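You operate a simulated robot arm through the tools that you are given. There is no shell and no other tool. Be economical: measure what you need, move in short steps, check, and stop when the job is done.

You run a simulated robot arm. Do the job below in one go: nothing can be reset, and whatever is moved stays where it is left.

## Task
Take the small green carton and leave it on top of the purple reel. Put the blue-banded carton on the cream-legged table. Open the right scale drawer, put the green buckle on the test table away in the inside of the right scale drawer, then shut the drawer. Take the small black tape roll and leave it on the flat top of the wall bin. Fetch the white tin and set it on the yellow tray. Take the green reel from the hopper table and put it on the top of the sieve cabinet. Push the left bench drawer shut. The order is free. Set down upright: small green carton, white tin.

The check looks at the end state, three seconds after you hand in, the way a careful person would. Anything else that was tipped, shoved, dropped, spilled or broken makes it a failure.

## Robot
A 7-joint arm with a vacuum gripper on a trunk, on a base that drives. Base frame: it is fixed to the floor where the robot stands at the start and does not move with it; the origin is under the middle of the robot, x ahead of it, y to its left, z up. Units: m, degrees, N and s.
With the tool pointing down near the work surface it reaches from about 0.14 to 0.82 m from the robot's upright axis, wherever it stands. Its first joint turns from -166.0 to 166.0 degrees. Places, roughly: blue-banded carton (12x8x8 cm) [-0.6, -0.3, 0.9]; cream-legged table [2.8, -0.7, 0.7]; flat top of the wall bin (32x26 cm) [-6.1, -0.18, 0.9]; green buckle (6x5x2 cm) [-1.2, -0.1, 0.9]; green reel (9x9x6 cm) [-3.3, 3.6, 0.9]; inside of the right scale drawer [-2.9, 6.5, 0.6]; left bench drawer [-4.5, 1.1, 0.7]; purple reel (9x9x6 cm) [0.8, 0.2, 0.8]; right scale drawer [-2.8, 6.5, 0.6]; small black tape roll (7x7x5 cm) [-4.3, 1.1, 0.8]; small green carton (6x8x10 cm) [0.5, 0, 0.8]; top of the sieve cabinet (66x20 cm) [-5.42, 5.56, 0.96]; white tin (7x7x8 cm) [-3.6, 4.1, 0.9]; yellow tray (11x14x7 cm) [-3.7, 3.6, 0.9]. Payload 1.88 kg.
Tool frame: the origin (TCP) lies in the middle of the cups' lips, and z points out of the cups. The gripper has 1 cup of 0.032 m across, covering 0.032 by 0.032 m (tool x, y); the bellows give 0.014 m. With the vacuum on, a cup seals on a smooth face that it is pressed against (1 to 4 N); it does not hold porous or soft things. The pull reaches 41 N.
Orientation is that of the tool frame in the base frame, as a unit quaternion [x, y, z, w]. With the cups facing straight down, the tool's x points along the base's -x, its y along +y and its z along -z.

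## Interface
- The arm moves only by the tool apply_moves. Its argument "steps" is a list of rows, each a list of 7 numbers: the shift along the tool's x, y, z in m, then the turn, a rotation vector about the tool's x, y, z in degrees, then the vacuum: 1 switches it on, -1 off. In form: [[dx, dy, dz, wx, wy, wz, vacuum], ...]. A call has 1 to 8 rows; each row shifts and turns the commanded pose from where the row before left it, along the tool's axes as they then stand. Each row takes 0.2 s and may step no farther than 0.05 m and 8.6 degrees from the row before; otherwise, or with a gripper value out of range, the whole call is refused. A pose out of reach is approached as far as the arm can. The call stops where the force on the tool passes 40 N (or 10 N more than at its start, if that is more) or the arm is blocked; 0.2 s more then pass. The pull builds up within a second once a cup has sealed. Time passes only in rows, and 0.2 s behind the last, so rows that do not move give it time. It gives the time, the measured TCP pose, the force on the tool (base axes) and the pull of the vacuum at its end, in the units of the frame above (readings bear some noise), with the torque about the TCP (base axes, N m) and any sound that the robot's microphone picked up.
- Cameras (640 x 400 px; columns grow to the right, rows downward): "scene" is now at [-0.0569, 0.1104, 1.4583]; the picture's right is [-0.97, -0.25, -0.00], its down [-0.23, 0.90, -0.36] and it looks along [0.09, -0.35, -0.93] (base axes); focal length 214 px, centre (320, 200). "wrist" rides on the gripper at [0.082, 0.014, -0.216] in the tool frame; the picture's right is [-0.17, 0.99, 0.00], its down [-0.91, -0.15, -0.37] and it looks along [-0.37, -0.06, 0.93] (tool axes); focal length 243 px, centre (320, 200). There is no depth. A picture from a camera that has moved, and an enlarged one, comes with that camera's place and axes in the base frame and with its lens. The place of the scene camera against the robot may be out by one fixed shift of up to 0.018 m in any direction.
- capture(camera): a new picture of that camera. The clock stands still meanwhile.
- slide_trunk(by): slides the trunk up (or, below 0, down) by that many m; the arm and the scene camera ride with it, the base frame stays. It gives what a move gives, with no picture.
- steer(legs): drives the robot by 1 to 6 legs, each [ahead, left, turn to the left] in m, m and degrees, along the robot's own axes; the way and the turn of a leg run together, so that a leg with both is an arc; at most 1.5 m and 180 degrees a leg. The arm and the cameras ride along, it lands a little off, and it stops where it bumps. It gives what a move gives.
- aim_head(pan, tilt): turns the head with the scene camera to pan (to the left, within 155 degrees either way) and tilt (down, from -29 to 69), counted from straight ahead of the robot. It gives what a move gives.
- inspect(camera, box): a new picture of the part [left, top, right, bottom] of that camera's present view, enlarged. The clock stands still meanwhile.
- close_job(): hands the job in; it is judged then, once.

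Go step by step. Nothing tells you exact positions but the pictures and the camera data: compare them with the known pose of the tool, close in by small moves and look again before you grip or let go. The budget is 217 turns and 210 pictures, counting those below and the enlarged ones. Unless the task says otherwise, let go and move clear before handing in.

The tools are called after ">>>" as a command line: name --pt "numbers of a row" for each row, then --argument value for the rest, lists and objects as JSON in quotes. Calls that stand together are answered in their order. apply_moves: Moves the arm, as the interface text tells. Its arguments: {"type":"object","properties":{"steps":{"type":"array","items":{"type":"array","items":{"type":"number"}}}},"required":["steps"]} The other tools are called the same way: slide_trunk (by) slides the trunk up or down; steer (legs) drives the base; aim_head (pan, tilt) turns the head that bears the scene camera; capture (camera) takes a picture; inspect (camera, box) takes an enlarged picture of a part of a camera's view; close_job () hands the job in.

At the start:

```text
t: 0.0
position: [-0.3434, -0.1846, 1.0924]
ee_rot: [0.0, 1.0, 0.0, 0.0]
wrist_force: [-0.1, -0.2, -0.1]
wrist_torque: [0.03, 0.03, -0.02]
pull: 0.1
trunk travel left (down, up): [-0.439, 0.151]
robot x, y, heading: [0.0022, 0.0016, -0.0]
head pan, tilt: [-75.4, 68.8]
```

scene: 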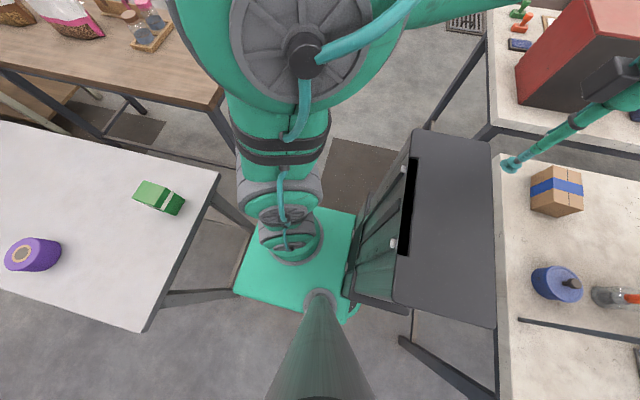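
wrist: 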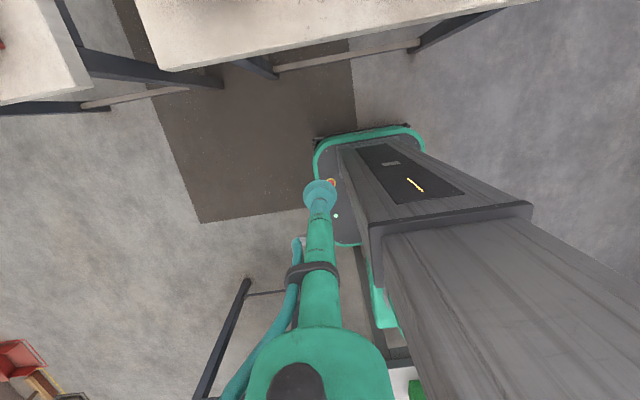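

I see the green carton and purple reel on the white table ahead and the blue-banded carton behind. I'll look around first to get the layout.

>>> aim_head --pan 0 --tilt 35

>>> capture --camera "scene"

>>> aim_head --pan 90 --tilt 30

>>> capture --camera "scene"

>>> aim_head --pan 150 --tilt 25

>>> capture --camera "scene"

>>> aim_head --pan -140 --tilt 35

>>> capture --camera "scene"

>>> aim_head --pan -60 --tilt 30

>>> capture --camera "scene"

```text
t: 1.5
position: [-0.3447, -0.185, 1.0921]
ee_rot: [0.0, 1.0, 0.0, 0.0]
wrist_force: [-0.1, -0.1, -0.9]
wrist_torque: [-0.01, 0.01, 0.01]
pull: 0.1
trunk travel left (down, up): [-0.439, 0.151]
robot x, y, heading: [0.0003, -0.0019, 0.1]
head pan, tilt: [0.0, 35.0]
```

```text
207 pictures are left
camera scene: at [0.0171, 0.1645, 1.5019], right [0.0, -1.0, 0.0], down [-0.57, 0.0, -0.82], along [0.82, 0.0, -0.57], focal length 214 px, centre (320, 200)
```

scene: 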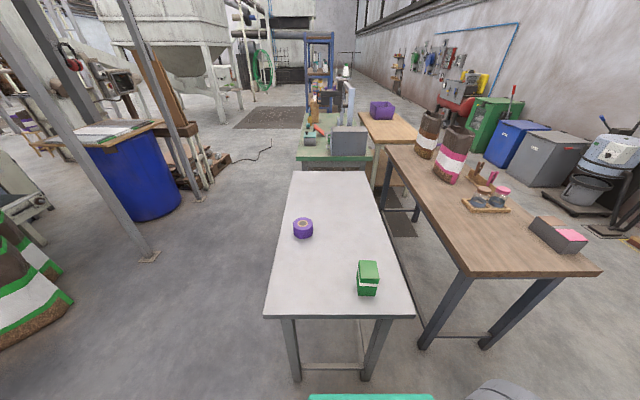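

```text
t: 3.1
position: [-0.3445, -0.1846, 1.0914]
ee_rot: [0.0, 1.0, 0.0, 0.0]
wrist_force: [-0.5, 0.1, 0.5]
wrist_torque: [0.02, -0.01, 0.0]
pull: 0.1
trunk travel left (down, up): [-0.439, 0.151]
robot x, y, heading: [-0.001, 0.0032, 0.1]
head pan, tilt: [90.0, 30.0]
```

```text
206 pictures are left
camera scene: at [-0.071, 0.255, 1.5097], right [1.0, 0.0, 0.0], down [0.0, -0.5, -0.87], along [0.0, 0.87, -0.5], focal length 214 px, centre (320, 200)
```

scene: 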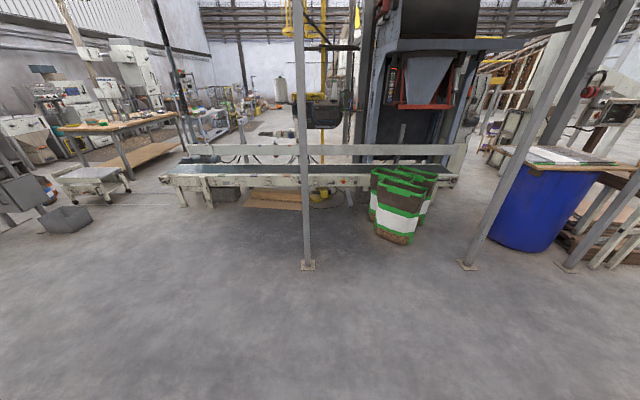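

```text
t: 4.4
position: [-0.3437, -0.1839, 1.091]
ee_rot: [-0.001, 1.0, 0.0, 0.0]
wrist_force: [0.6, 0.0, 0.3]
wrist_torque: [0.01, -0.01, 0.01]
pull: 0.1
trunk travel left (down, up): [-0.439, 0.151]
robot x, y, heading: [0.0003, 0.0007, -0.0]
head pan, tilt: [150.0, 25.0]
```

```text
205 pictures are left
camera scene: at [-0.1508, 0.2106, 1.5177], right [0.5, 0.87, 0.0], down [0.37, -0.21, -0.91], along [-0.78, 0.45, -0.42], focal length 214 px, centre (320, 200)
```

scene: 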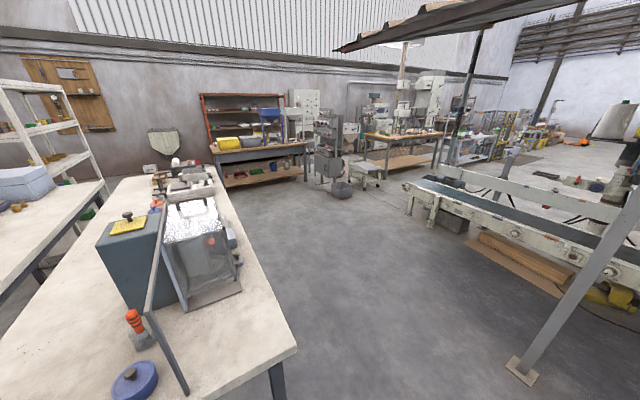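

```text
t: 8.4
position: [-0.3451, -0.1849, 1.0929]
ee_rot: [0.0, 1.0, -0.001, 0.001]
wrist_force: [-0.4, 0.5, -0.3]
wrist_torque: [0.01, -0.01, 0.01]
pull: 0.0
trunk travel left (down, up): [-0.439, 0.151]
robot x, y, heading: [0.0012, -0.002, 0.0]
head pan, tilt: [-140.0, 35.0]
```

```text
204 pictures are left
camera scene: at [-0.1385, 0.1079, 1.5019], right [-0.64, 0.77, 0.0], down [0.44, 0.37, -0.82], along [-0.63, -0.53, -0.57], focal length 214 px, centre (320, 200)
```

scene: 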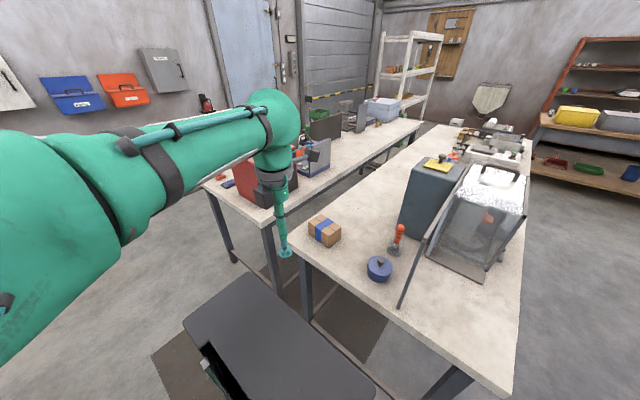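

```text
t: 9.9
position: [-0.3444, -0.1847, 1.0925]
ee_rot: [0.0, 1.0, -0.001, 0.0]
wrist_force: [-0.8, -0.1, 0.3]
wrist_torque: [-0.01, 0.0, -0.01]
pull: 0.0
trunk travel left (down, up): [-0.439, 0.151]
robot x, y, heading: [0.0007, -0.0008, 0.2]
head pan, tilt: [-60.0, 30.0]
```

```text
203 pictures are left
camera scene: at [-0.0258, 0.0862, 1.5097], right [-0.87, -0.5, 0.0], down [-0.25, 0.43, -0.87], along [0.43, -0.75, -0.5], focal length 214 px, centre (320, 200)
```

scene: 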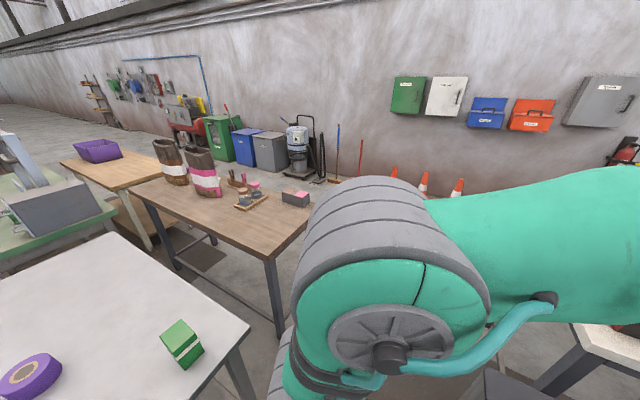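

The blue-banded carton lies just beyond the tool, near (-0.64,-0.29). I'll move over it and check with the wrist camera.

>>> apply_moves --pt "0.046 -0.017 0 0 0 0 -1" --pt "0.046 -0.017 0 0 0 0 -1" --pt "0.046 -0.017 0 0 0 0 -1" --pt "0.046 -0.017 0 0 0 0 -1" --pt "0.046 -0.017 0 0 0 0 -1" --pt "0.046 -0.017 0 0 0 0 -1"

>>> capture --camera "wrist"

>>> aim_head --pan -140 --tilt 45

>>> capture --camera "scene"

```text
t: 11.1
position: [-0.4849, -0.2285, 1.2831]
ee_rot: [-0.02, 0.991, -0.035, -0.128]
wrist_force: [-2.1, -0.5, -0.5]
wrist_torque: [0.1, -0.16, -0.01]
pull: 0.0
out of reach, approached as far as the arm can: row 5
trunk travel left (down, up): [-0.439, 0.151]
robot x, y, heading: [0.002, 0.0015, 0.0]
head pan, tilt: [-60.0, 30.0]
stopped in row 5: the arm was blocked; the commanded pose is now the measured one
```

```text
202 pictures are left
camera wrist: at [-0.5096, -0.2009, 1.5102], right [0.11, 0.99, -0.11], down [0.99, -0.1, 0.14], along [0.12, -0.12, -0.98], focal length 243 px, centre (320, 200)
```

wrist: 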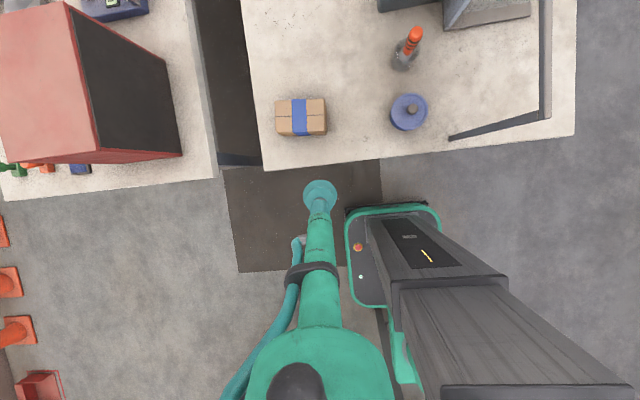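

```text
t: 12.6
position: [-0.4827, -0.2282, 1.2834]
ee_rot: [-0.02, 0.991, -0.036, -0.13]
wrist_force: [-0.3, -0.2, -0.4]
wrist_torque: [0.01, 0.01, 0.01]
pull: 0.2
trunk travel left (down, up): [-0.439, 0.151]
robot x, y, heading: [0.0026, 0.004, -0.1]
head pan, tilt: [-140.0, 45.0]
```

```text
201 pictures are left
camera scene: at [-0.133, 0.1123, 1.4872], right [-0.64, 0.77, 0.0], down [0.54, 0.45, -0.71], along [-0.54, -0.45, -0.71], focal length 214 px, centre (320, 200)
```

scene: 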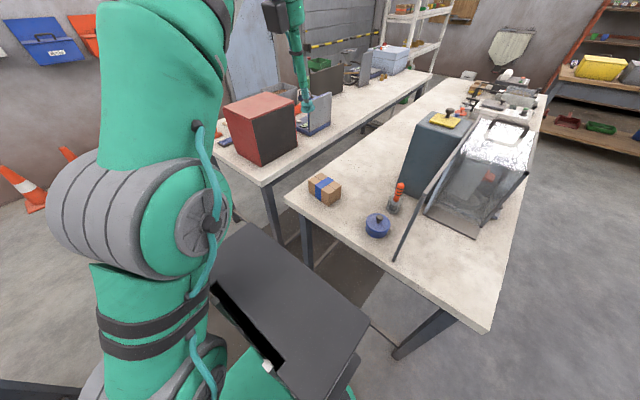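

The arm hits its limits reaching behind itself at this height. I'll turn the base right so the carton lies to the front-right, and lower the trunk a bit.

>>> steer --legs '[[0, 0, -100]]'

>>> slide_trunk --by -0.1

>>> aim_head --pan -60 --tilt 45

>>> capture --camera "scene"

```text
t: 17.2
position: [-0.1356, 0.5167, 1.2835]
ee_rot: [0.749, 0.648, 0.077, -0.11]
wrist_force: [-0.5, -0.2, 0.4]
wrist_torque: [0.01, 0.0, 0.02]
pull: 0.0
trunk travel left (down, up): [-0.439, 0.151]
robot x, y, heading: [-0.001, 0.0003, -100.7]
head pan, tilt: [-140.0, 45.0]
```

```text
t: 18.6
position: [-0.1331, 0.4921, 1.2339]
ee_rot: [0.743, 0.645, 0.097, -0.15]
wrist_force: [0.4, -0.8, 0.6]
wrist_torque: [0.02, 0.02, -0.04]
pull: 0.1
trunk travel left (down, up): [-0.339, 0.251]
robot x, y, heading: [-0.0022, 0.0018, -100.2]
head pan, tilt: [-140.0, 45.0]
```

```text
t: 20.1
position: [-0.1335, 0.4916, 1.2317]
ee_rot: [0.743, 0.646, 0.097, -0.149]
wrist_force: [0.4, -0.2, 0.0]
wrist_torque: [0.03, -0.01, 0.01]
pull: 0.2
trunk travel left (down, up): [-0.339, 0.251]
robot x, y, heading: [-0.0011, -0.0013, -100.4]
head pan, tilt: [-60.0, 45.0]
```

```text
200 pictures are left
camera scene: at [0.0847, 0.0031, 1.387], right [-0.33, 0.94, 0.0], down [0.67, 0.24, -0.71], along [-0.67, -0.24, -0.71], focal length 214 px, centre (320, 200)
```

scene: 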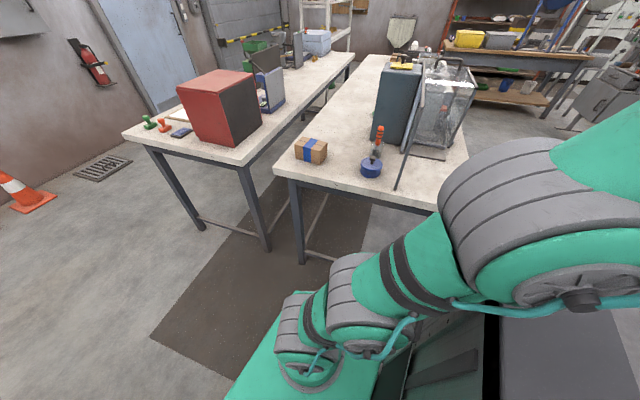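

The carton is at the test table's corner. I'll bring the trunk back up, level the tool, and swing the arm round toward it.

>>> slide_trunk --by 0.1

>>> apply_moves --pt "0 0 0 -1.87 -6.6 0 -1" --pt "0 0 0 -1.87 -6.6 0 -1" --pt "0 0 0 -1.87 -6.6 0 -1" --pt "-0.04 0 0.02 0 0 0 -1" --pt "-0.04 0 0.02 0 0 0 -1"

```text
t: 21.4
position: [-0.1346, 0.515, 1.285]
ee_rot: [0.75, 0.648, 0.077, -0.11]
wrist_force: [0.5, 0.0, -0.2]
wrist_torque: [0.03, -0.01, 0.0]
pull: 0.1
trunk travel left (down, up): [-0.439, 0.151]
robot x, y, heading: [0.002, 0.0003, -100.4]
head pan, tilt: [-60.0, 45.0]
```

```text
t: 22.6
position: [-0.1345, 0.3864, 1.1836]
ee_rot: [0.756, 0.654, -0.003, 0.012]
wrist_force: [-0.4, -1.4, 0.4]
wrist_torque: [0.38, 0.07, 0.0]
pull: 0.0
out of reach, approached as far as the arm can: row 1, 2, 3
trunk travel left (down, up): [-0.439, 0.151]
robot x, y, heading: [-0.0015, 0.0041, -100.4]
head pan, tilt: [-60.0, 45.0]
```

>>> apply_moves --pt "-0.0237 -0.04 0 0 0 -6.5 -1" --pt "-0.0237 -0.04 0 0 0 -6.5 -1" --pt "-0.0237 -0.04 0 0 0 -6.5 -1" --pt "-0.0237 -0.04 0 0 0 -6.5 -1" --pt "-0.0237 -0.04 0 0 0 -6.5 -1" --pt "-0.0237 -0.04 0 0 0 -6.5 -1" --pt "-0.0237 -0.04 0 0 0 -6.5 -1"

>>> apply_moves --pt "-0.0237 -0.04 0 0 0 -6.5 -1" --pt "-0.0237 -0.04 0 0 0 -6.5 -1" --pt "-0.0237 -0.04 0 0 0 -6.5 -1" --pt "-0.0237 -0.04 0 0 0 -6.5 -1" --pt "-0.0237 -0.04 0 0 0 -6.5 -1" --pt "-0.0237 -0.04 0 0 0 -6.5 -1"

>>> capture --camera "wrist"

>>> capture --camera "scene"

```text
t: 24.2
position: [-0.3714, 0.1765, 1.1829]
ee_rot: [0.443, 0.896, -0.009, 0.012]
wrist_force: [0.6, -0.3, -0.5]
wrist_torque: [-0.02, 0.01, 0.0]
pull: 0.0
trunk travel left (down, up): [-0.439, 0.151]
robot x, y, heading: [0.0023, -0.0014, -100.6]
head pan, tilt: [-60.0, 45.0]
```

```text
t: 25.6
position: [-0.3993, -0.0961, 1.1898]
ee_rot: [0.119, 0.993, -0.014, 0.006]
wrist_force: [0.5, 0.5, -0.6]
wrist_torque: [-0.02, 0.0, 0.0]
pull: 0.0
trunk travel left (down, up): [-0.439, 0.151]
robot x, y, heading: [-0.003, -0.0005, -100.4]
head pan, tilt: [-60.0, 45.0]
```

```text
199 pictures are left
camera wrist: at [-0.4797, -0.058, 1.4036], right [0.39, 0.92, -0.02], down [0.85, -0.35, 0.39], along [0.36, -0.17, -0.92], focal length 243 px, centre (320, 200)
```

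wrist: 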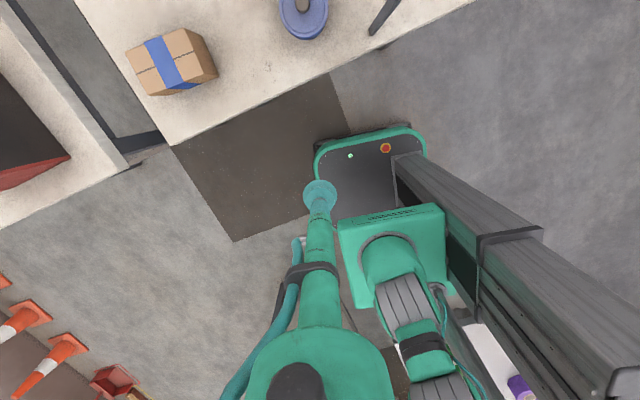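

```text
198 pictures are left
camera scene: at [0.0846, 0.0031, 1.4871], right [-0.34, 0.94, 0.0], down [0.67, 0.24, -0.71], along [-0.67, -0.24, -0.71], focal length 214 px, centre (320, 200)
```

scene: 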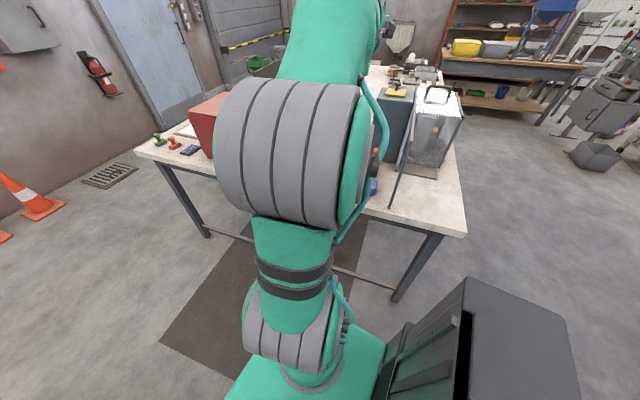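

>>> apply_moves --pt "0.0255 -0.034 0.022 0 0 0 -1" --pt "0.0255 -0.034 0.022 0 0 0 -1" --pt "0.0255 -0.034 0.022 0 0 0 -1" --pt "0.0255 -0.034 0.022 0 0 0 -1" --pt "0.0255 -0.034 0.022 0 0 0 -1" --pt "0.0255 -0.034 0.022 0 0 0 -1" --pt "0.0255 -0.034 0.022 0 0 0 -1"

>>> capture --camera "wrist"

```text
t: 27.2
position: [-0.6277, -0.2864, 1.0376]
ee_rot: [0.119, 0.993, -0.013, 0.007]
wrist_force: [0.1, 0.2, -0.6]
wrist_torque: [0.02, 0.04, 0.01]
pull: 0.1
trunk travel left (down, up): [-0.439, 0.151]
robot x, y, heading: [-0.0007, 0.0017, -100.2]
head pan, tilt: [-60.0, 45.0]
```

```text
197 pictures are left
camera wrist: at [-0.7078, -0.2487, 1.2521], right [0.4, 0.92, -0.02], down [0.85, -0.36, 0.39], along [0.35, -0.17, -0.92], focal length 243 px, centre (320, 200)
```

wrist: 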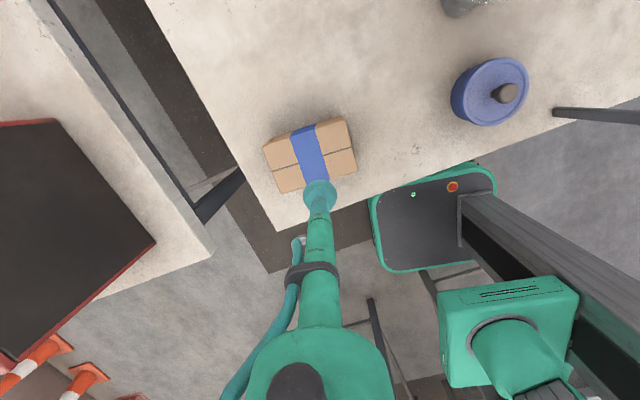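

>>> apply_moves --pt "0.0217 -0.0125 0.02 0 0 0 -1" --pt "0 0 0.04 0 0 0 -1"

>>> capture --camera "wrist"

```text
t: 27.8
position: [-0.6534, -0.2951, 0.977]
ee_rot: [0.119, 0.993, -0.012, 0.01]
wrist_force: [-0.6, -0.2, -0.3]
wrist_torque: [0.06, -0.15, 0.03]
pull: 0.1
trunk travel left (down, up): [-0.439, 0.151]
robot x, y, heading: [0.0032, 0.001, -100.5]
head pan, tilt: [-60.0, 45.0]
```

```text
196 pictures are left
camera wrist: at [-0.734, -0.2578, 1.1904], right [0.4, 0.92, -0.02], down [0.85, -0.36, 0.4], along [0.36, -0.17, -0.92], focal length 243 px, centre (320, 200)
```

wrist: 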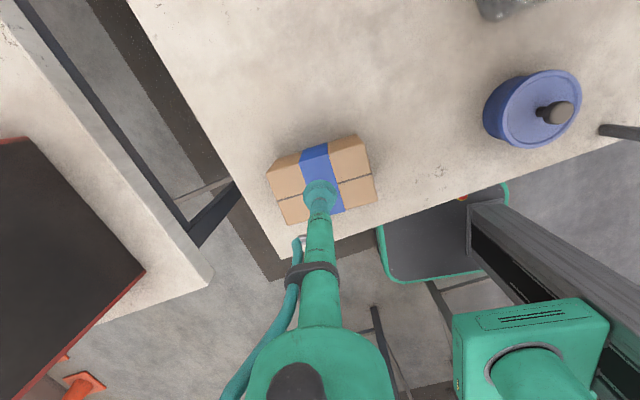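

>>> apply_moves --pt "0.004 0 0.015 0 0 0 1" --pt "0 0 0.01 0 0 0 1" --pt "0 0 0.008 0 0 0 1" --pt "0 0 0 0 0 0 1"

```text
t: 28.8
position: [-0.6539, -0.2956, 0.9464]
ee_rot: [0.119, 0.993, -0.013, 0.008]
wrist_force: [0.3, 0.6, 0.0]
wrist_torque: [0.02, -0.04, 0.01]
pull: 0.1
trunk travel left (down, up): [-0.439, 0.151]
robot x, y, heading: [-0.0008, 0.0012, -100.7]
head pan, tilt: [-60.0, 45.0]
```

>>> apply_moves --pt "0 0 0.006 0 0 0 1" --pt "0 0 0.006 0 0 0 1" --pt "0 0 0.003 0 0 0 1" --pt "0 0 0 0 0 0 1" --pt "0 0 0 0 0 0 1"

```text
t: 30.0
position: [-0.6544, -0.2967, 0.9316]
ee_rot: [0.118, 0.993, -0.012, 0.009]
wrist_force: [-0.2, 0.5, 0.5]
wrist_torque: [0.02, 0.02, 0.01]
pull: 0.1
trunk travel left (down, up): [-0.439, 0.151]
robot x, y, heading: [0.0012, -0.0, -100.4]
head pan, tilt: [-60.0, 45.0]
```

>>> apply_moves --pt "0 0 0.006 0 0 0 1" --pt "0 0 0.006 0 0 0 1" --pt "0 0 0 0 0 0 1"

>>> capture --camera "wrist"

```text
t: 30.8
position: [-0.6561, -0.2943, 0.9227]
ee_rot: [0.116, 0.993, -0.012, 0.01]
wrist_force: [-0.9, -0.6, 0.2]
wrist_torque: [0.02, 0.06, -0.02]
pull: 40.7
out of reach, approached as far as the arm can: row 2
trunk travel left (down, up): [-0.439, 0.151]
robot x, y, heading: [-0.0005, 0.0036, -100.4]
head pan, tilt: [-60.0, 45.0]
```

```text
195 pictures are left
camera wrist: at [-0.7389, -0.2572, 1.1353], right [0.39, 0.92, -0.02], down [0.85, -0.35, 0.4], along [0.36, -0.17, -0.92], focal length 243 px, centre (320, 200)
```

wrist: 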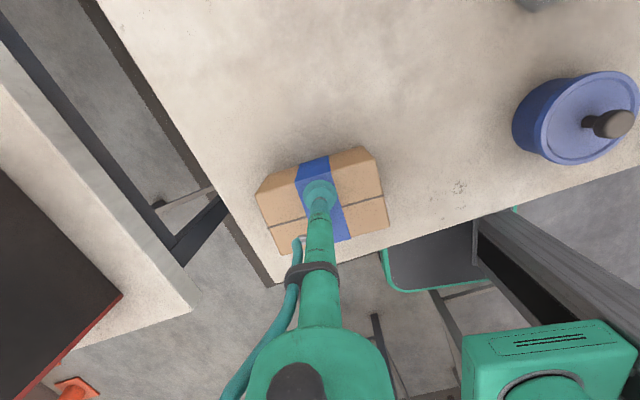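

Sealed on the blue-banded carton. Lifting it and pulling in to a carry pose.

>>> apply_moves --pt "0 0 -0.03 0 0 0 1" --pt "0 0 -0.045 0 0 0 1" --pt "-0.0255 0.034 -0.022 0 0 0 1" --pt "-0.0255 0.034 -0.022 0 0 0 1" --pt "-0.0255 0.034 -0.022 0 0 0 1" --pt "-0.0255 0.034 -0.022 0 0 0 1" --pt "-0.0255 0.034 -0.022 0 0 0 1"

>>> capture --camera "wrist"

>>> aim_head --pan 40 --tilt 25

>>> capture --camera "scene"

>>> aim_head --pan 90 --tilt 30

>>> capture --camera "scene"

```text
t: 32.4
position: [-0.4911, -0.1545, 1.104]
ee_rot: [0.119, 0.993, -0.013, 0.006]
wrist_force: [-0.1, -0.1, -2.8]
wrist_torque: [0.06, 0.05, 0.0]
pull: 40.6
trunk travel left (down, up): [-0.439, 0.151]
robot x, y, heading: [0.0016, 0.0016, -100.6]
head pan, tilt: [-60.0, 45.0]
```

```text
194 pictures are left
camera wrist: at [-0.5718, -0.1161, 1.3171], right [0.39, 0.92, -0.02], down [0.85, -0.36, 0.39], along [0.36, -0.17, -0.92], focal length 243 px, centre (320, 200)
```

wrist: 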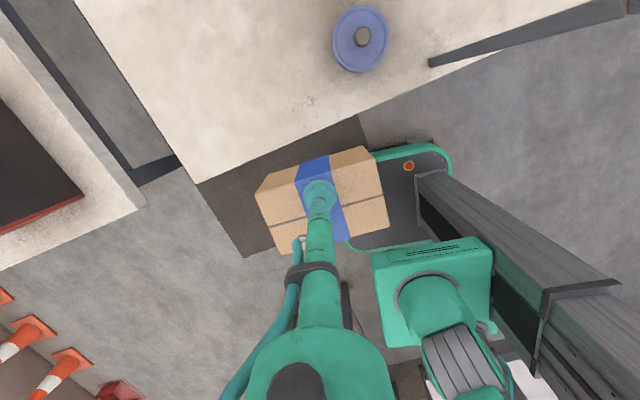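

```text
t: 34.2
position: [-0.4931, -0.1542, 1.1047]
ee_rot: [0.119, 0.993, -0.013, 0.008]
wrist_force: [0.1, 0.3, -3.3]
wrist_torque: [-0.03, 0.03, 0.01]
pull: 40.7
trunk travel left (down, up): [-0.439, 0.151]
robot x, y, heading: [-0.0011, -0.0001, -100.3]
head pan, tilt: [40.0, 25.0]
```

```text
193 pictures are left
camera scene: at [0.2067, -0.0499, 1.5177], right [-0.87, -0.49, 0.0], down [-0.21, 0.37, -0.91], along [0.45, -0.79, -0.42], focal length 214 px, centre (320, 200)
```

scene: 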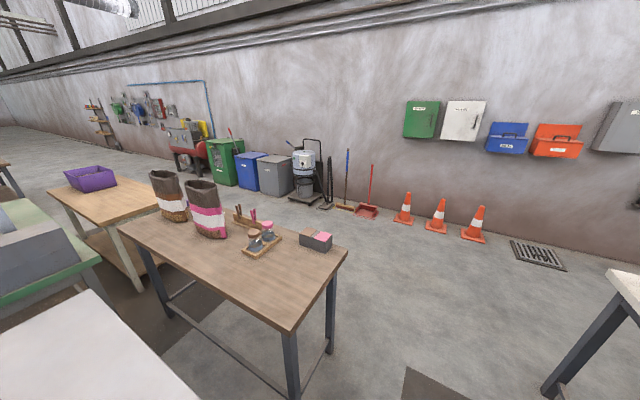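

```text
t: 35.4
position: [-0.4921, -0.1546, 1.104]
ee_rot: [0.119, 0.993, -0.013, 0.007]
wrist_force: [0.1, -0.2, -2.7]
wrist_torque: [-0.02, 0.05, -0.01]
pull: 40.5
trunk travel left (down, up): [-0.439, 0.151]
robot x, y, heading: [-0.0042, -0.0036, -100.5]
head pan, tilt: [90.0, 30.0]
```

```text
192 pictures are left
camera scene: at [0.2502, 0.0139, 1.5098], right [-0.18, -0.98, 0.0], down [-0.49, 0.09, -0.87], along [0.85, -0.16, -0.5], focal length 214 px, centre (320, 200)
```

scene: 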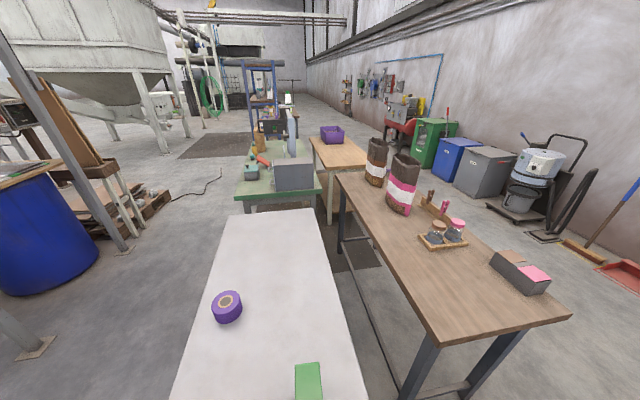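

The corridor right of the wood table is open. I'll swing the carton toward the robot's front, then drive round by the aisle to the cream-legged table.

>>> apply_moves --pt "-0.0264 -0.0396 0 0 0 -5.3 1" --pt "-0.0264 -0.0396 0 0 0 -5.3 1" --pt "-0.0264 -0.0396 0 0 0 -5.3 1" --pt "-0.0264 -0.0396 0 0 0 -5.3 1" --pt "-0.0264 -0.0396 0 0 0 -5.3 1" --pt "-0.0264 -0.0396 0 0 0 -5.3 1" --pt "-0.0264 -0.0396 0 0 0 -5.3 1" --pt "-0.0264 -0.0396 0 0 0 -5.3 1"

>>> steer --legs '[[0, 0, 10], [1.5, 0, 0]]'

>>> aim_head --pan 70 --tilt 30

>>> capture --camera "scene"

```text
t: 37.2
position: [-0.2615, -0.4475, 1.1147]
ee_rot: [-0.248, 0.969, -0.015, 0.002]
wrist_force: [-0.7, 0.9, -2.7]
wrist_torque: [-0.04, 0.04, 0.0]
pull: 41.0
trunk travel left (down, up): [-0.439, 0.151]
robot x, y, heading: [0.0011, -0.0007, -100.4]
head pan, tilt: [90.0, 30.0]
```

```text
t: 45.4
position: [-0.2011, -1.998, 1.1146]
ee_rot: [-0.329, 0.944, -0.014, 0.004]
wrist_force: [-0.6, 0.0, -3.2]
wrist_torque: [-0.02, 0.03, -0.02]
pull: 40.3
trunk travel left (down, up): [-0.439, 0.151]
robot x, y, heading: [-0.0181, -1.5129, -90.6]
head pan, tilt: [90.0, 30.0]
```

```text
t: 46.2
position: [-0.2004, -1.9972, 1.1147]
ee_rot: [-0.329, 0.944, -0.015, 0.002]
wrist_force: [0.6, 0.2, -1.9]
wrist_torque: [-0.02, 0.06, 0.05]
pull: 40.8
trunk travel left (down, up): [-0.439, 0.151]
robot x, y, heading: [-0.0167, -1.5161, -91.0]
head pan, tilt: [70.0, 30.0]
```

```text
191 pictures are left
camera scene: at [0.2208, -1.4872, 1.5097], right [-0.35, -0.94, 0.0], down [-0.47, 0.18, -0.87], along [0.81, -0.31, -0.5], focal length 214 px, centre (320, 200)
```

scene: 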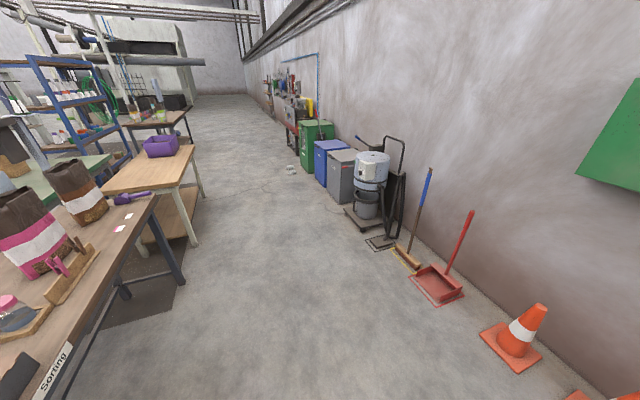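

>>> steer --legs '[[0, 0, 91], [1.35, 0, 0], [1.32, 0, 0], [0, 0, 90]]'

>>> aim_head --pan 20 --tilt 45

>>> capture --camera "scene"

```text
t: 66.8
position: [2.8018, -1.0457, 1.1141]
ee_rot: [0.94, 0.341, -0.003, -0.015]
wrist_force: [0.5, 0.5, -3.3]
wrist_torque: [0.01, -0.03, 0.0]
pull: 41.3
trunk travel left (down, up): [-0.439, 0.151]
robot x, y, heading: [2.6349, -1.5385, 90.7]
head pan, tilt: [70.0, 30.0]
```

```text
t: 68.0
position: [2.8034, -1.0461, 1.1139]
ee_rot: [0.94, 0.342, -0.004, -0.014]
wrist_force: [0.2, 0.3, -2.8]
wrist_torque: [0.03, -0.01, 0.0]
pull: 41.1
trunk travel left (down, up): [-0.439, 0.151]
robot x, y, heading: [2.6318, -1.5401, 90.4]
head pan, tilt: [20.0, 45.0]
```

```text
190 pictures are left
camera scene: at [2.4308, -1.5207, 1.4872], right [0.93, 0.36, 0.0], down [0.25, -0.66, -0.71], along [-0.25, 0.66, -0.71], focal length 214 px, centre (320, 200)
```

scene: 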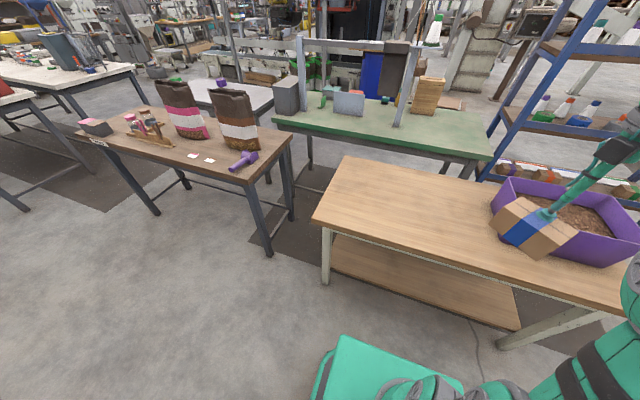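

>>> steer --legs '[[0.2, 0, 0]]'

>>> apply_moves --pt "-0.0219 -0.0407 0 0 0 0 1" --pt "-0.0219 -0.0407 0 0 0 0 1" --pt "-0.0219 -0.0407 0 0 0 0 1" --pt "-0.0219 -0.0407 0 0 0 0 1" --pt "-0.0219 -0.0407 0.02 0 0 0 1" --pt "-0.0219 -0.0407 0.02 0 0 0 1" --pt "-0.0219 -0.0407 0.02 0 0 0 1"

>>> capture --camera "scene"

>>> capture --camera "wrist"

```text
t: 69.5
position: [2.8021, -0.8461, 1.1136]
ee_rot: [0.941, 0.339, -0.004, -0.014]
wrist_force: [1.1, -0.1, -2.7]
wrist_torque: [0.08, -0.03, 0.0]
pull: 41.1
trunk travel left (down, up): [-0.439, 0.151]
robot x, y, heading: [2.6312, -1.3313, 90.6]
head pan, tilt: [20.0, 45.0]
```

```text
refused: row 5 steps farther than a row can; nothing moved
```

```text
189 pictures are left
camera scene: at [2.4284, -1.3202, 1.4871], right [0.94, 0.35, 0.0], down [0.25, -0.66, -0.71], along [-0.25, 0.66, -0.71], focal length 214 px, centre (320, 200)
```

scene: 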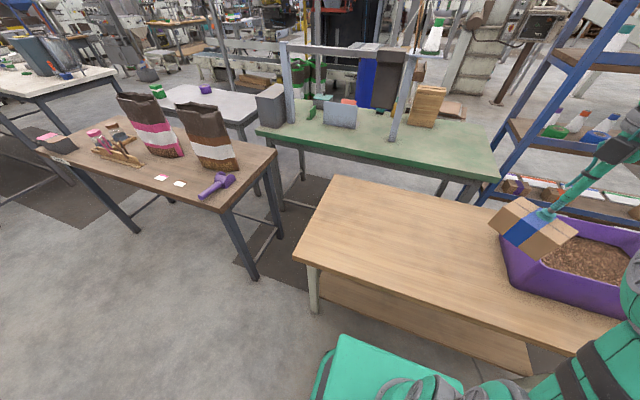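

```text
188 pictures are left
camera wrist: at [2.8761, -0.81, 1.3293], right [0.5, -0.86, -0.03], down [-0.8, -0.48, 0.38], along [-0.34, -0.17, -0.93], focal length 243 px, centre (320, 200)
```

wrist: 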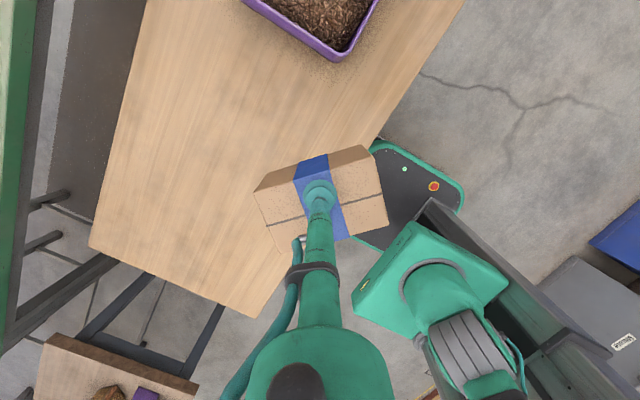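

>>> apply_moves --pt "-0.01 -0.04 0.02 0 0 0 1" --pt "-0.01 -0.04 0.02 0 0 0 1" --pt "-0.01 -0.04 0.02 0 0 0 1" --pt "-0.01 -0.04 0.02 0 0 0 1" --pt "-0.01 -0.04 0.02 0 0 0 1" --pt "-0.01 -0.04 0.02 0 0 0 1"

>>> capture --camera "scene"

>>> capture --camera "wrist"

```text
t: 71.0
position: [2.663, -0.7033, 1.0797]
ee_rot: [0.938, 0.347, -0.01, -0.003]
wrist_force: [0.4, 0.1, -3.3]
wrist_torque: [-0.01, -0.02, 0.01]
pull: 40.5
out of reach, approached as far as the arm can: row 4, 5, 6
trunk travel left (down, up): [-0.439, 0.151]
robot x, y, heading: [2.6321, -1.3345, 90.5]
head pan, tilt: [20.0, 45.0]
```

```text
187 pictures are left
camera scene: at [2.4283, -1.3194, 1.487], right [0.94, 0.35, 0.0], down [0.25, -0.66, -0.71], along [-0.25, 0.66, -0.71], focal length 214 px, centre (320, 200)
```

scene: 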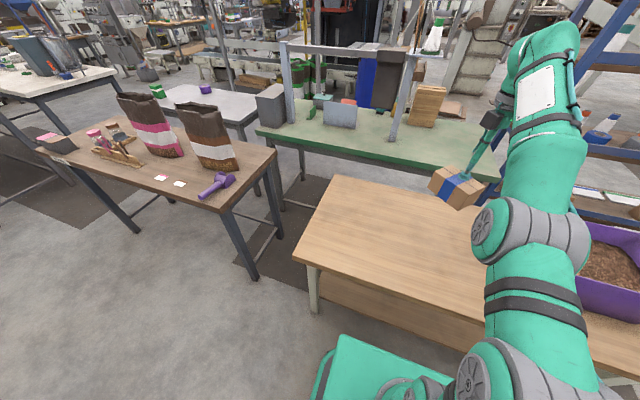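

```text
186 pictures are left
camera wrist: at [2.7376, -0.6604, 1.2929], right [0.52, -0.86, -0.01], down [-0.79, -0.48, 0.39], along [-0.34, -0.19, -0.92], focal length 243 px, centre (320, 200)
```

wrist: 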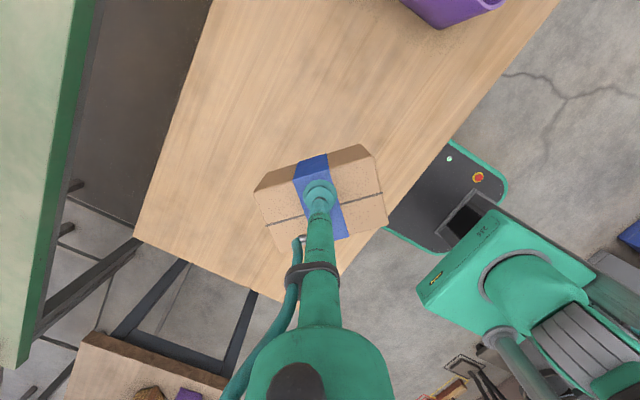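

>>> apply_moves --pt "0 0 0.03 0 0 0 1" --pt "0 0 0.03 0 0 0 1" --pt "0 0 0.03 0 0 0 1"

```text
t: 71.8
position: [2.7099, -0.6995, 1.0498]
ee_rot: [0.939, 0.345, -0.009, -0.008]
wrist_force: [1.3, 0.0, -2.5]
wrist_torque: [0.02, -0.02, -0.02]
pull: 40.3
out of reach, approached as far as the arm can: row 1, 2, 3
trunk travel left (down, up): [-0.439, 0.151]
robot x, y, heading: [2.6336, -1.3327, 90.5]
head pan, tilt: [20.0, 45.0]
```

>>> apply_moves --pt "0 0 0 0 0 -8 1" --pt "0 0 0 0 0 -8 1" --pt "0 0 0 0 0 0 1"

```text
t: 72.5
position: [2.7095, -0.6989, 1.0512]
ee_rot: [0.884, 0.468, -0.001, -0.014]
wrist_force: [0.4, 0.0, -2.3]
wrist_torque: [0.01, -0.06, 0.01]
pull: 41.0
trunk travel left (down, up): [-0.439, 0.151]
robot x, y, heading: [2.6324, -1.3343, 90.9]
head pan, tilt: [20.0, 45.0]
```

>>> apply_moves --pt "0 0 0.04 0 0 0 1" --pt "0 0 0.04 0 0 0 1" --pt "0 0 0.04 0 0 0 1" --pt "0 0 0.04 0 0 0 1"

>>> capture --camera "scene"

```text
t: 73.5
position: [2.7094, -0.6962, 0.8933]
ee_rot: [0.884, 0.467, -0.001, -0.015]
wrist_force: [0.4, 0.2, -2.0]
wrist_torque: [0.04, -0.03, -0.03]
pull: 40.5
trunk travel left (down, up): [-0.439, 0.151]
robot x, y, heading: [2.6305, -1.3345, 90.5]
head pan, tilt: [20.0, 45.0]
```

```text
185 pictures are left
camera scene: at [2.4283, -1.3202, 1.4872], right [0.94, 0.35, 0.0], down [0.25, -0.66, -0.71], along [-0.25, 0.66, -0.71], focal length 214 px, centre (320, 200)
```

scene: 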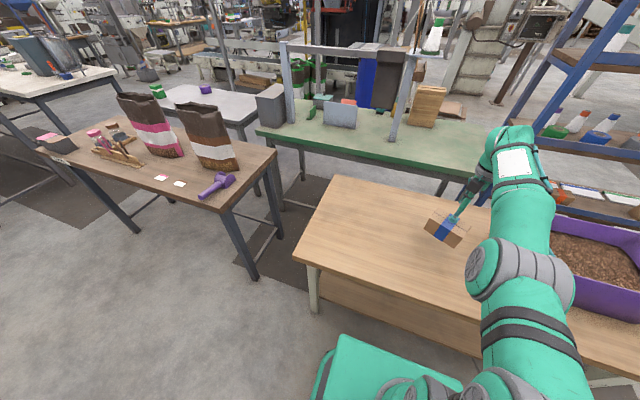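

>>> apply_moves --pt "0 0 0.02 0 0 0 1" --pt "0 0 0.02 0 0 0 1" --pt "0 0 0.012 0 0 0 1" --pt "0 0 0.008 0 0 0 1"

>>> capture --camera "wrist"

>>> inspect --camera "scene" --box '[360, 180, 520, 280]'

```text
t: 74.5
position: [2.7256, -0.6979, 0.8438]
ee_rot: [0.882, 0.47, -0.004, -0.014]
wrist_force: [0.7, 0.0, -2.8]
wrist_torque: [0.03, -0.05, -0.02]
pull: 40.0
out of reach, approached as far as the arm can: row 2, 3, 4
trunk travel left (down, up): [-0.439, 0.151]
robot x, y, heading: [2.6319, -1.3367, 90.7]
head pan, tilt: [20.0, 45.0]
```

```text
184 pictures are left
camera wrist: at [2.7857, -0.6419, 1.0579], right [0.73, -0.69, -0.03], down [-0.63, -0.68, 0.38], along [-0.28, -0.25, -0.93], focal length 243 px, centre (320, 200)
```

wrist: 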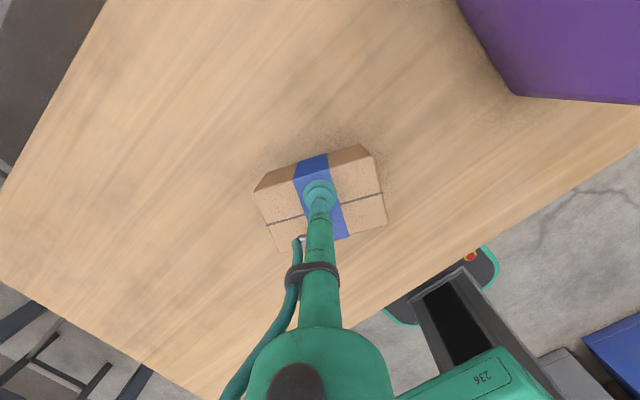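

```text
4.00 times, centred on (440, 230) of scene
camera zoom: at [2.4283, -1.3202, 1.4871], right [0.94, 0.35, 0.0], down [0.25, -0.66, -0.71], along [-0.25, 0.66, -0.71], focal length 858 px, centre (-160, 80)
```

zoom: 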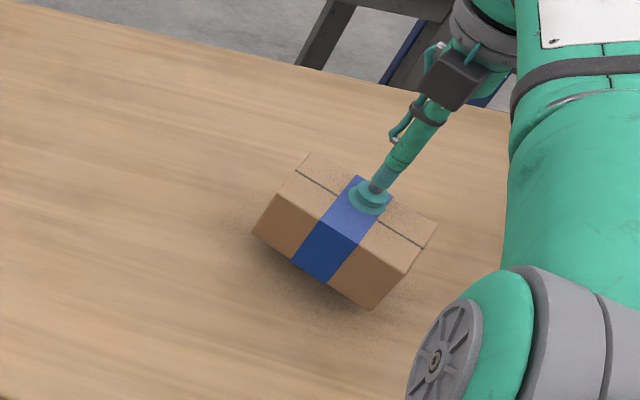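

>>> apply_moves --pt "0 0 0 0 0 -8 1" --pt "0 0 0 0 0 -8 1" --pt "0 0 0.01 0 0 -8 1" --pt "0 0 0.01 0 0 0 1" --pt "0 0 0.008 0 0 0 1"

```text
t: 75.8
position: [2.7237, -0.6974, 0.8164]
ee_rot: [0.767, 0.641, 0.001, -0.015]
wrist_force: [0.5, -0.6, -2.6]
wrist_torque: [0.06, 0.04, -0.02]
pull: 40.6
trunk travel left (down, up): [-0.439, 0.151]
robot x, y, heading: [2.6298, -1.3387, 90.6]
head pan, tilt: [20.0, 45.0]
```

>>> apply_moves --pt "0 0 0.008 0 0 0 1" --pt "0 0 0.006 0 0 0 1" --pt "0 0 0.004 0 0 0 1"

>>> inspect --camera "scene" --box '[360, 180, 520, 280]'

```text
t: 76.5
position: [2.7221, -0.6926, 0.8038]
ee_rot: [0.767, 0.642, 0.006, -0.019]
wrist_force: [-7.1, 14.0, 32.0]
wrist_torque: [-0.45, -0.43, 0.08]
pull: 41.0
trunk travel left (down, up): [-0.439, 0.151]
robot x, y, heading: [2.6299, -1.3321, 90.5]
head pan, tilt: [20.0, 45.0]
```

```text
4.00 times, centred on (440, 230) of scene
camera zoom: at [2.4272, -1.3213, 1.4874], right [0.94, 0.35, 0.0], down [0.25, -0.66, -0.71], along [-0.25, 0.66, -0.71], focal length 858 px, centre (-160, 80)
```

zoom: 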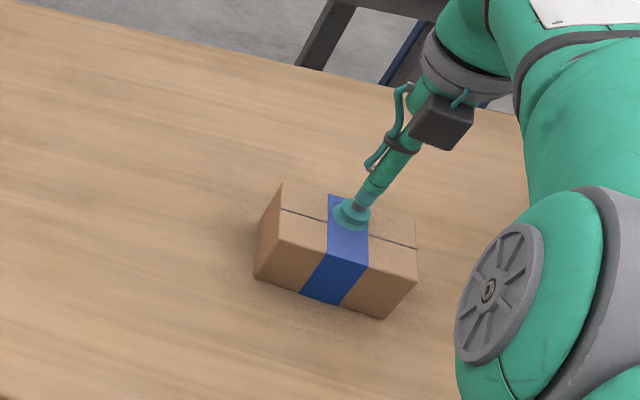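

The carton is down on the table. Easing off, releasing and lifting clear.

>>> apply_moves --pt "0 0 -0.004 0 0 0 1" --pt "0 0 0 0 0 0 -1" --pt "0 0 0 0 0 0 -1" --pt "0 0 0 0 0 0 -1" --pt "0 0 -0.02 0 0 0 -1" --pt "0 0 -0.04 0 0 0 -1" --pt "0 0 -0.04 0 0 0 -1" --pt "0 0 -0.04 0 0 0 -1"

>>> capture --camera "wrist"

```text
t: 78.3
position: [2.7267, -0.7016, 0.9426]
ee_rot: [0.768, 0.64, 0.001, -0.015]
wrist_force: [0.5, 0.1, 0.0]
wrist_torque: [-0.03, -0.02, 0.0]
pull: 0.0
trunk travel left (down, up): [-0.439, 0.151]
robot x, y, heading: [2.6334, -1.3385, 90.9]
head pan, tilt: [20.0, 45.0]
```

```text
181 pictures are left
camera wrist: at [2.7579, -0.6289, 1.1593], right [0.94, -0.34, -0.02], down [-0.31, -0.88, 0.36], along [-0.14, -0.33, -0.93], focal length 243 px, centre (320, 200)
```

wrist: 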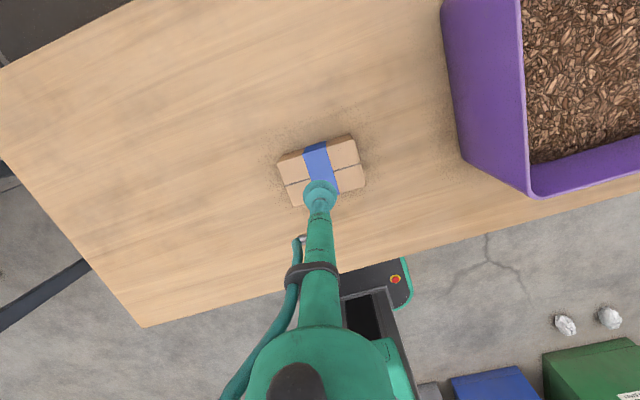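

Carton placed. Retracting the arm and driving back to the white table for the green carton.

>>> apply_moves --pt "-0.04 0 -0.03 0 0 0 -1" --pt "-0.04 0 -0.03 0 0 0 -1" --pt "-0.04 0 -0.03 0 0 0 -1" --pt "-0.04 0 -0.03 0 0 0 -1" --pt "-0.04 0 -0.03 0 0 0 -1"

>>> steer --legs '[[-0.2, 0, 0], [0, 0, 89.2], [1.3, 0, 0], [1.32, 0, 0], [0, 0, -90]]'

```text
t: 79.5
position: [2.6916, -0.9009, 1.0886]
ee_rot: [0.768, 0.641, 0.002, -0.014]
wrist_force: [-1.2, 0.6, 0.3]
wrist_torque: [-0.04, 0.05, -0.01]
pull: 0.1
trunk travel left (down, up): [-0.439, 0.151]
robot x, y, heading: [2.6347, -1.3354, 90.7]
head pan, tilt: [20.0, 45.0]
```

```text
t: 101.1
position: [0.0924, -1.1554, 1.0881]
ee_rot: [0.767, 0.642, 0.002, -0.014]
wrist_force: [-0.7, 1.4, -0.3]
wrist_torque: [0.03, 0.01, -0.02]
pull: 0.0
trunk travel left (down, up): [-0.439, 0.151]
robot x, y, heading: [0.0341, -1.593, 90.8]
head pan, tilt: [20.0, 45.0]
```

>>> steer --legs '[[0.9, 0, 0], [0.9, 0, 0], [0, 0, -90.8]]'

>>> aim_head --pan 0 --tilt 55

>>> capture --camera "scene"

>>> capture --camera "wrist"

```text
t: 114.1
position: [0.4604, 0.1746, 1.0898]
ee_rot: [0.995, -0.098, 0.011, -0.009]
wrist_force: [0.3, -0.2, 0.6]
wrist_torque: [-0.01, 0.01, 0.01]
pull: 0.0
trunk travel left (down, up): [-0.439, 0.151]
robot x, y, heading: [0.0246, 0.2404, -0.5]
head pan, tilt: [20.0, 45.0]
```

```text
t: 115.0
position: [0.4592, 0.175, 1.0888]
ee_rot: [0.995, -0.098, 0.012, -0.01]
wrist_force: [-0.2, 0.2, -0.2]
wrist_torque: [0.0, 0.0, -0.01]
pull: 0.1
trunk travel left (down, up): [-0.439, 0.151]
robot x, y, heading: [0.0292, 0.2483, -0.3]
head pan, tilt: [0.0, 55.0]
```

```text
180 pictures are left
camera scene: at [0.0292, 0.4084, 1.4737], right [-0.01, -1.0, 0.0], down [-0.82, 0.0, -0.57], along [0.57, 0.0, -0.82], focal length 214 px, centre (320, 200)
```

scene: 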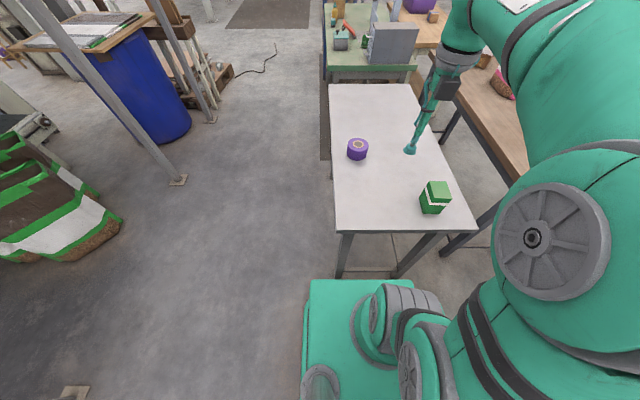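

```text
179 pictures are left
camera wrist: at [0.5316, 0.1415, 1.3054], right [-0.35, -0.93, -0.02], down [-0.88, 0.32, 0.36], along [-0.33, 0.15, -0.93], focal length 243 px, centre (320, 200)
```

wrist: 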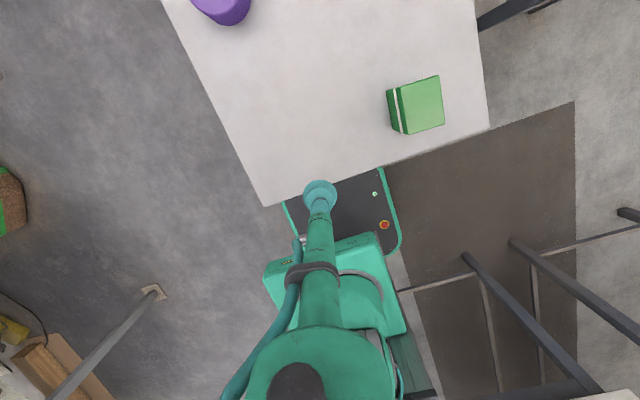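

>>> apply_moves --pt "0.0114 0.036 0.028 0 0 0 -1" --pt "0.0114 0.036 0.028 0 0 0 -1" --pt "0.0114 0.036 0.028 0 0 0 -1" --pt "0.0114 0.036 0.028 0 0 0 -1" --pt "0.0114 0.036 0.028 0 0 0 -1" --pt "0 0 0 0 0 8 -1" --pt "0 0 0 0 0 8 -1"

>>> capture --camera "wrist"

```text
t: 116.6
position: [0.4844, -0.0105, 0.9449]
ee_rot: [0.971, -0.237, 0.01, -0.01]
wrist_force: [-0.4, -0.6, 0.1]
wrist_torque: [0.0, 0.02, 0.04]
pull: 0.0
trunk travel left (down, up): [-0.439, 0.151]
robot x, y, heading: [0.0258, 0.2427, -0.2]
head pan, tilt: [0.0, 55.0]
```

```text
178 pictures are left
camera wrist: at [0.5446, -0.0641, 1.1623], right [-0.6, -0.8, -0.03], down [-0.75, 0.55, 0.37], along [-0.28, 0.24, -0.93], focal length 243 px, centre (320, 200)
```

wrist: 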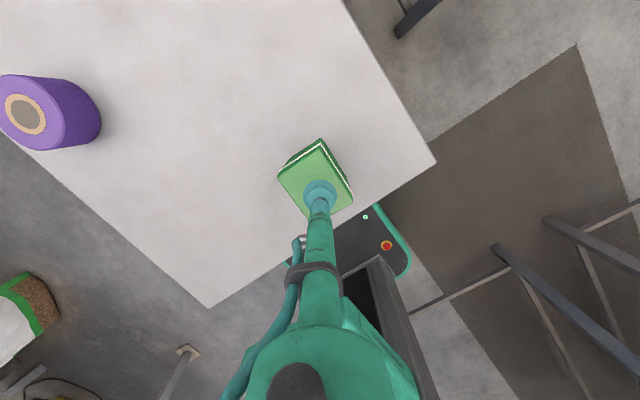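

>>> apply_moves --pt "-0.0187 -0.01 0.04 0 0 0 -1" --pt "0 0 0.02 0 0 0 -1"

>>> inspect --camera "wrist" --box '[240, 150, 400, 250]'

```text
t: 117.2
position: [0.4761, 0.0082, 0.8864]
ee_rot: [0.972, -0.235, 0.012, -0.011]
wrist_force: [2.2, 1.3, 5.8]
wrist_torque: [-0.06, 0.07, 0.02]
pull: 0.0
trunk travel left (down, up): [-0.439, 0.151]
robot x, y, heading: [0.0267, 0.2422, -0.4]
head pan, tilt: [0.0, 55.0]
```

```text
4.00 times, centred on (320, 200) of wrist
camera zoom: at [0.5351, -0.046, 1.103], right [-0.6, -0.8, -0.03], down [-0.75, 0.55, 0.36], along [-0.28, 0.24, -0.93], focal length 970 px, centre (320, 200)
```

zoom: 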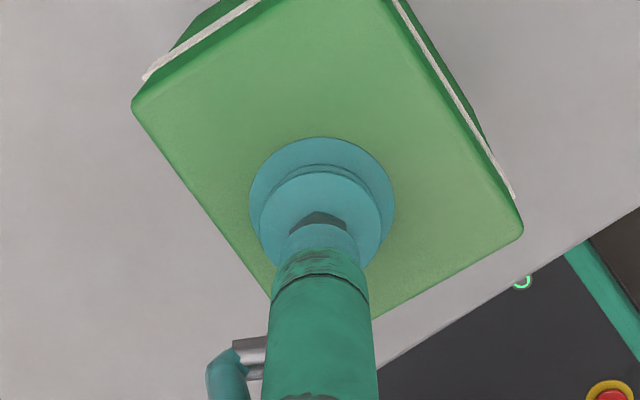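

>>> apply_moves --pt "0 0 -0.015 0 0 0 -1" --pt "0.01 0.0016 0 0 0 0 -1" --pt "0 0 0.01 0 0 0 1" --pt "0 0 0.005 0 0 0 1" --pt "0 0 0 0 0 0 1" --pt "0 0 0 0 0 0 1"

```text
t: 118.6
position: [0.4826, 0.0015, 0.8894]
ee_rot: [0.972, -0.236, 0.012, -0.009]
wrist_force: [-1.3, -2.6, 28.3]
wrist_torque: [-0.05, 0.15, -0.06]
pull: 40.9
trunk travel left (down, up): [-0.439, 0.151]
robot x, y, heading: [0.0276, 0.2402, -0.5]
head pan, tilt: [0.0, 55.0]
```

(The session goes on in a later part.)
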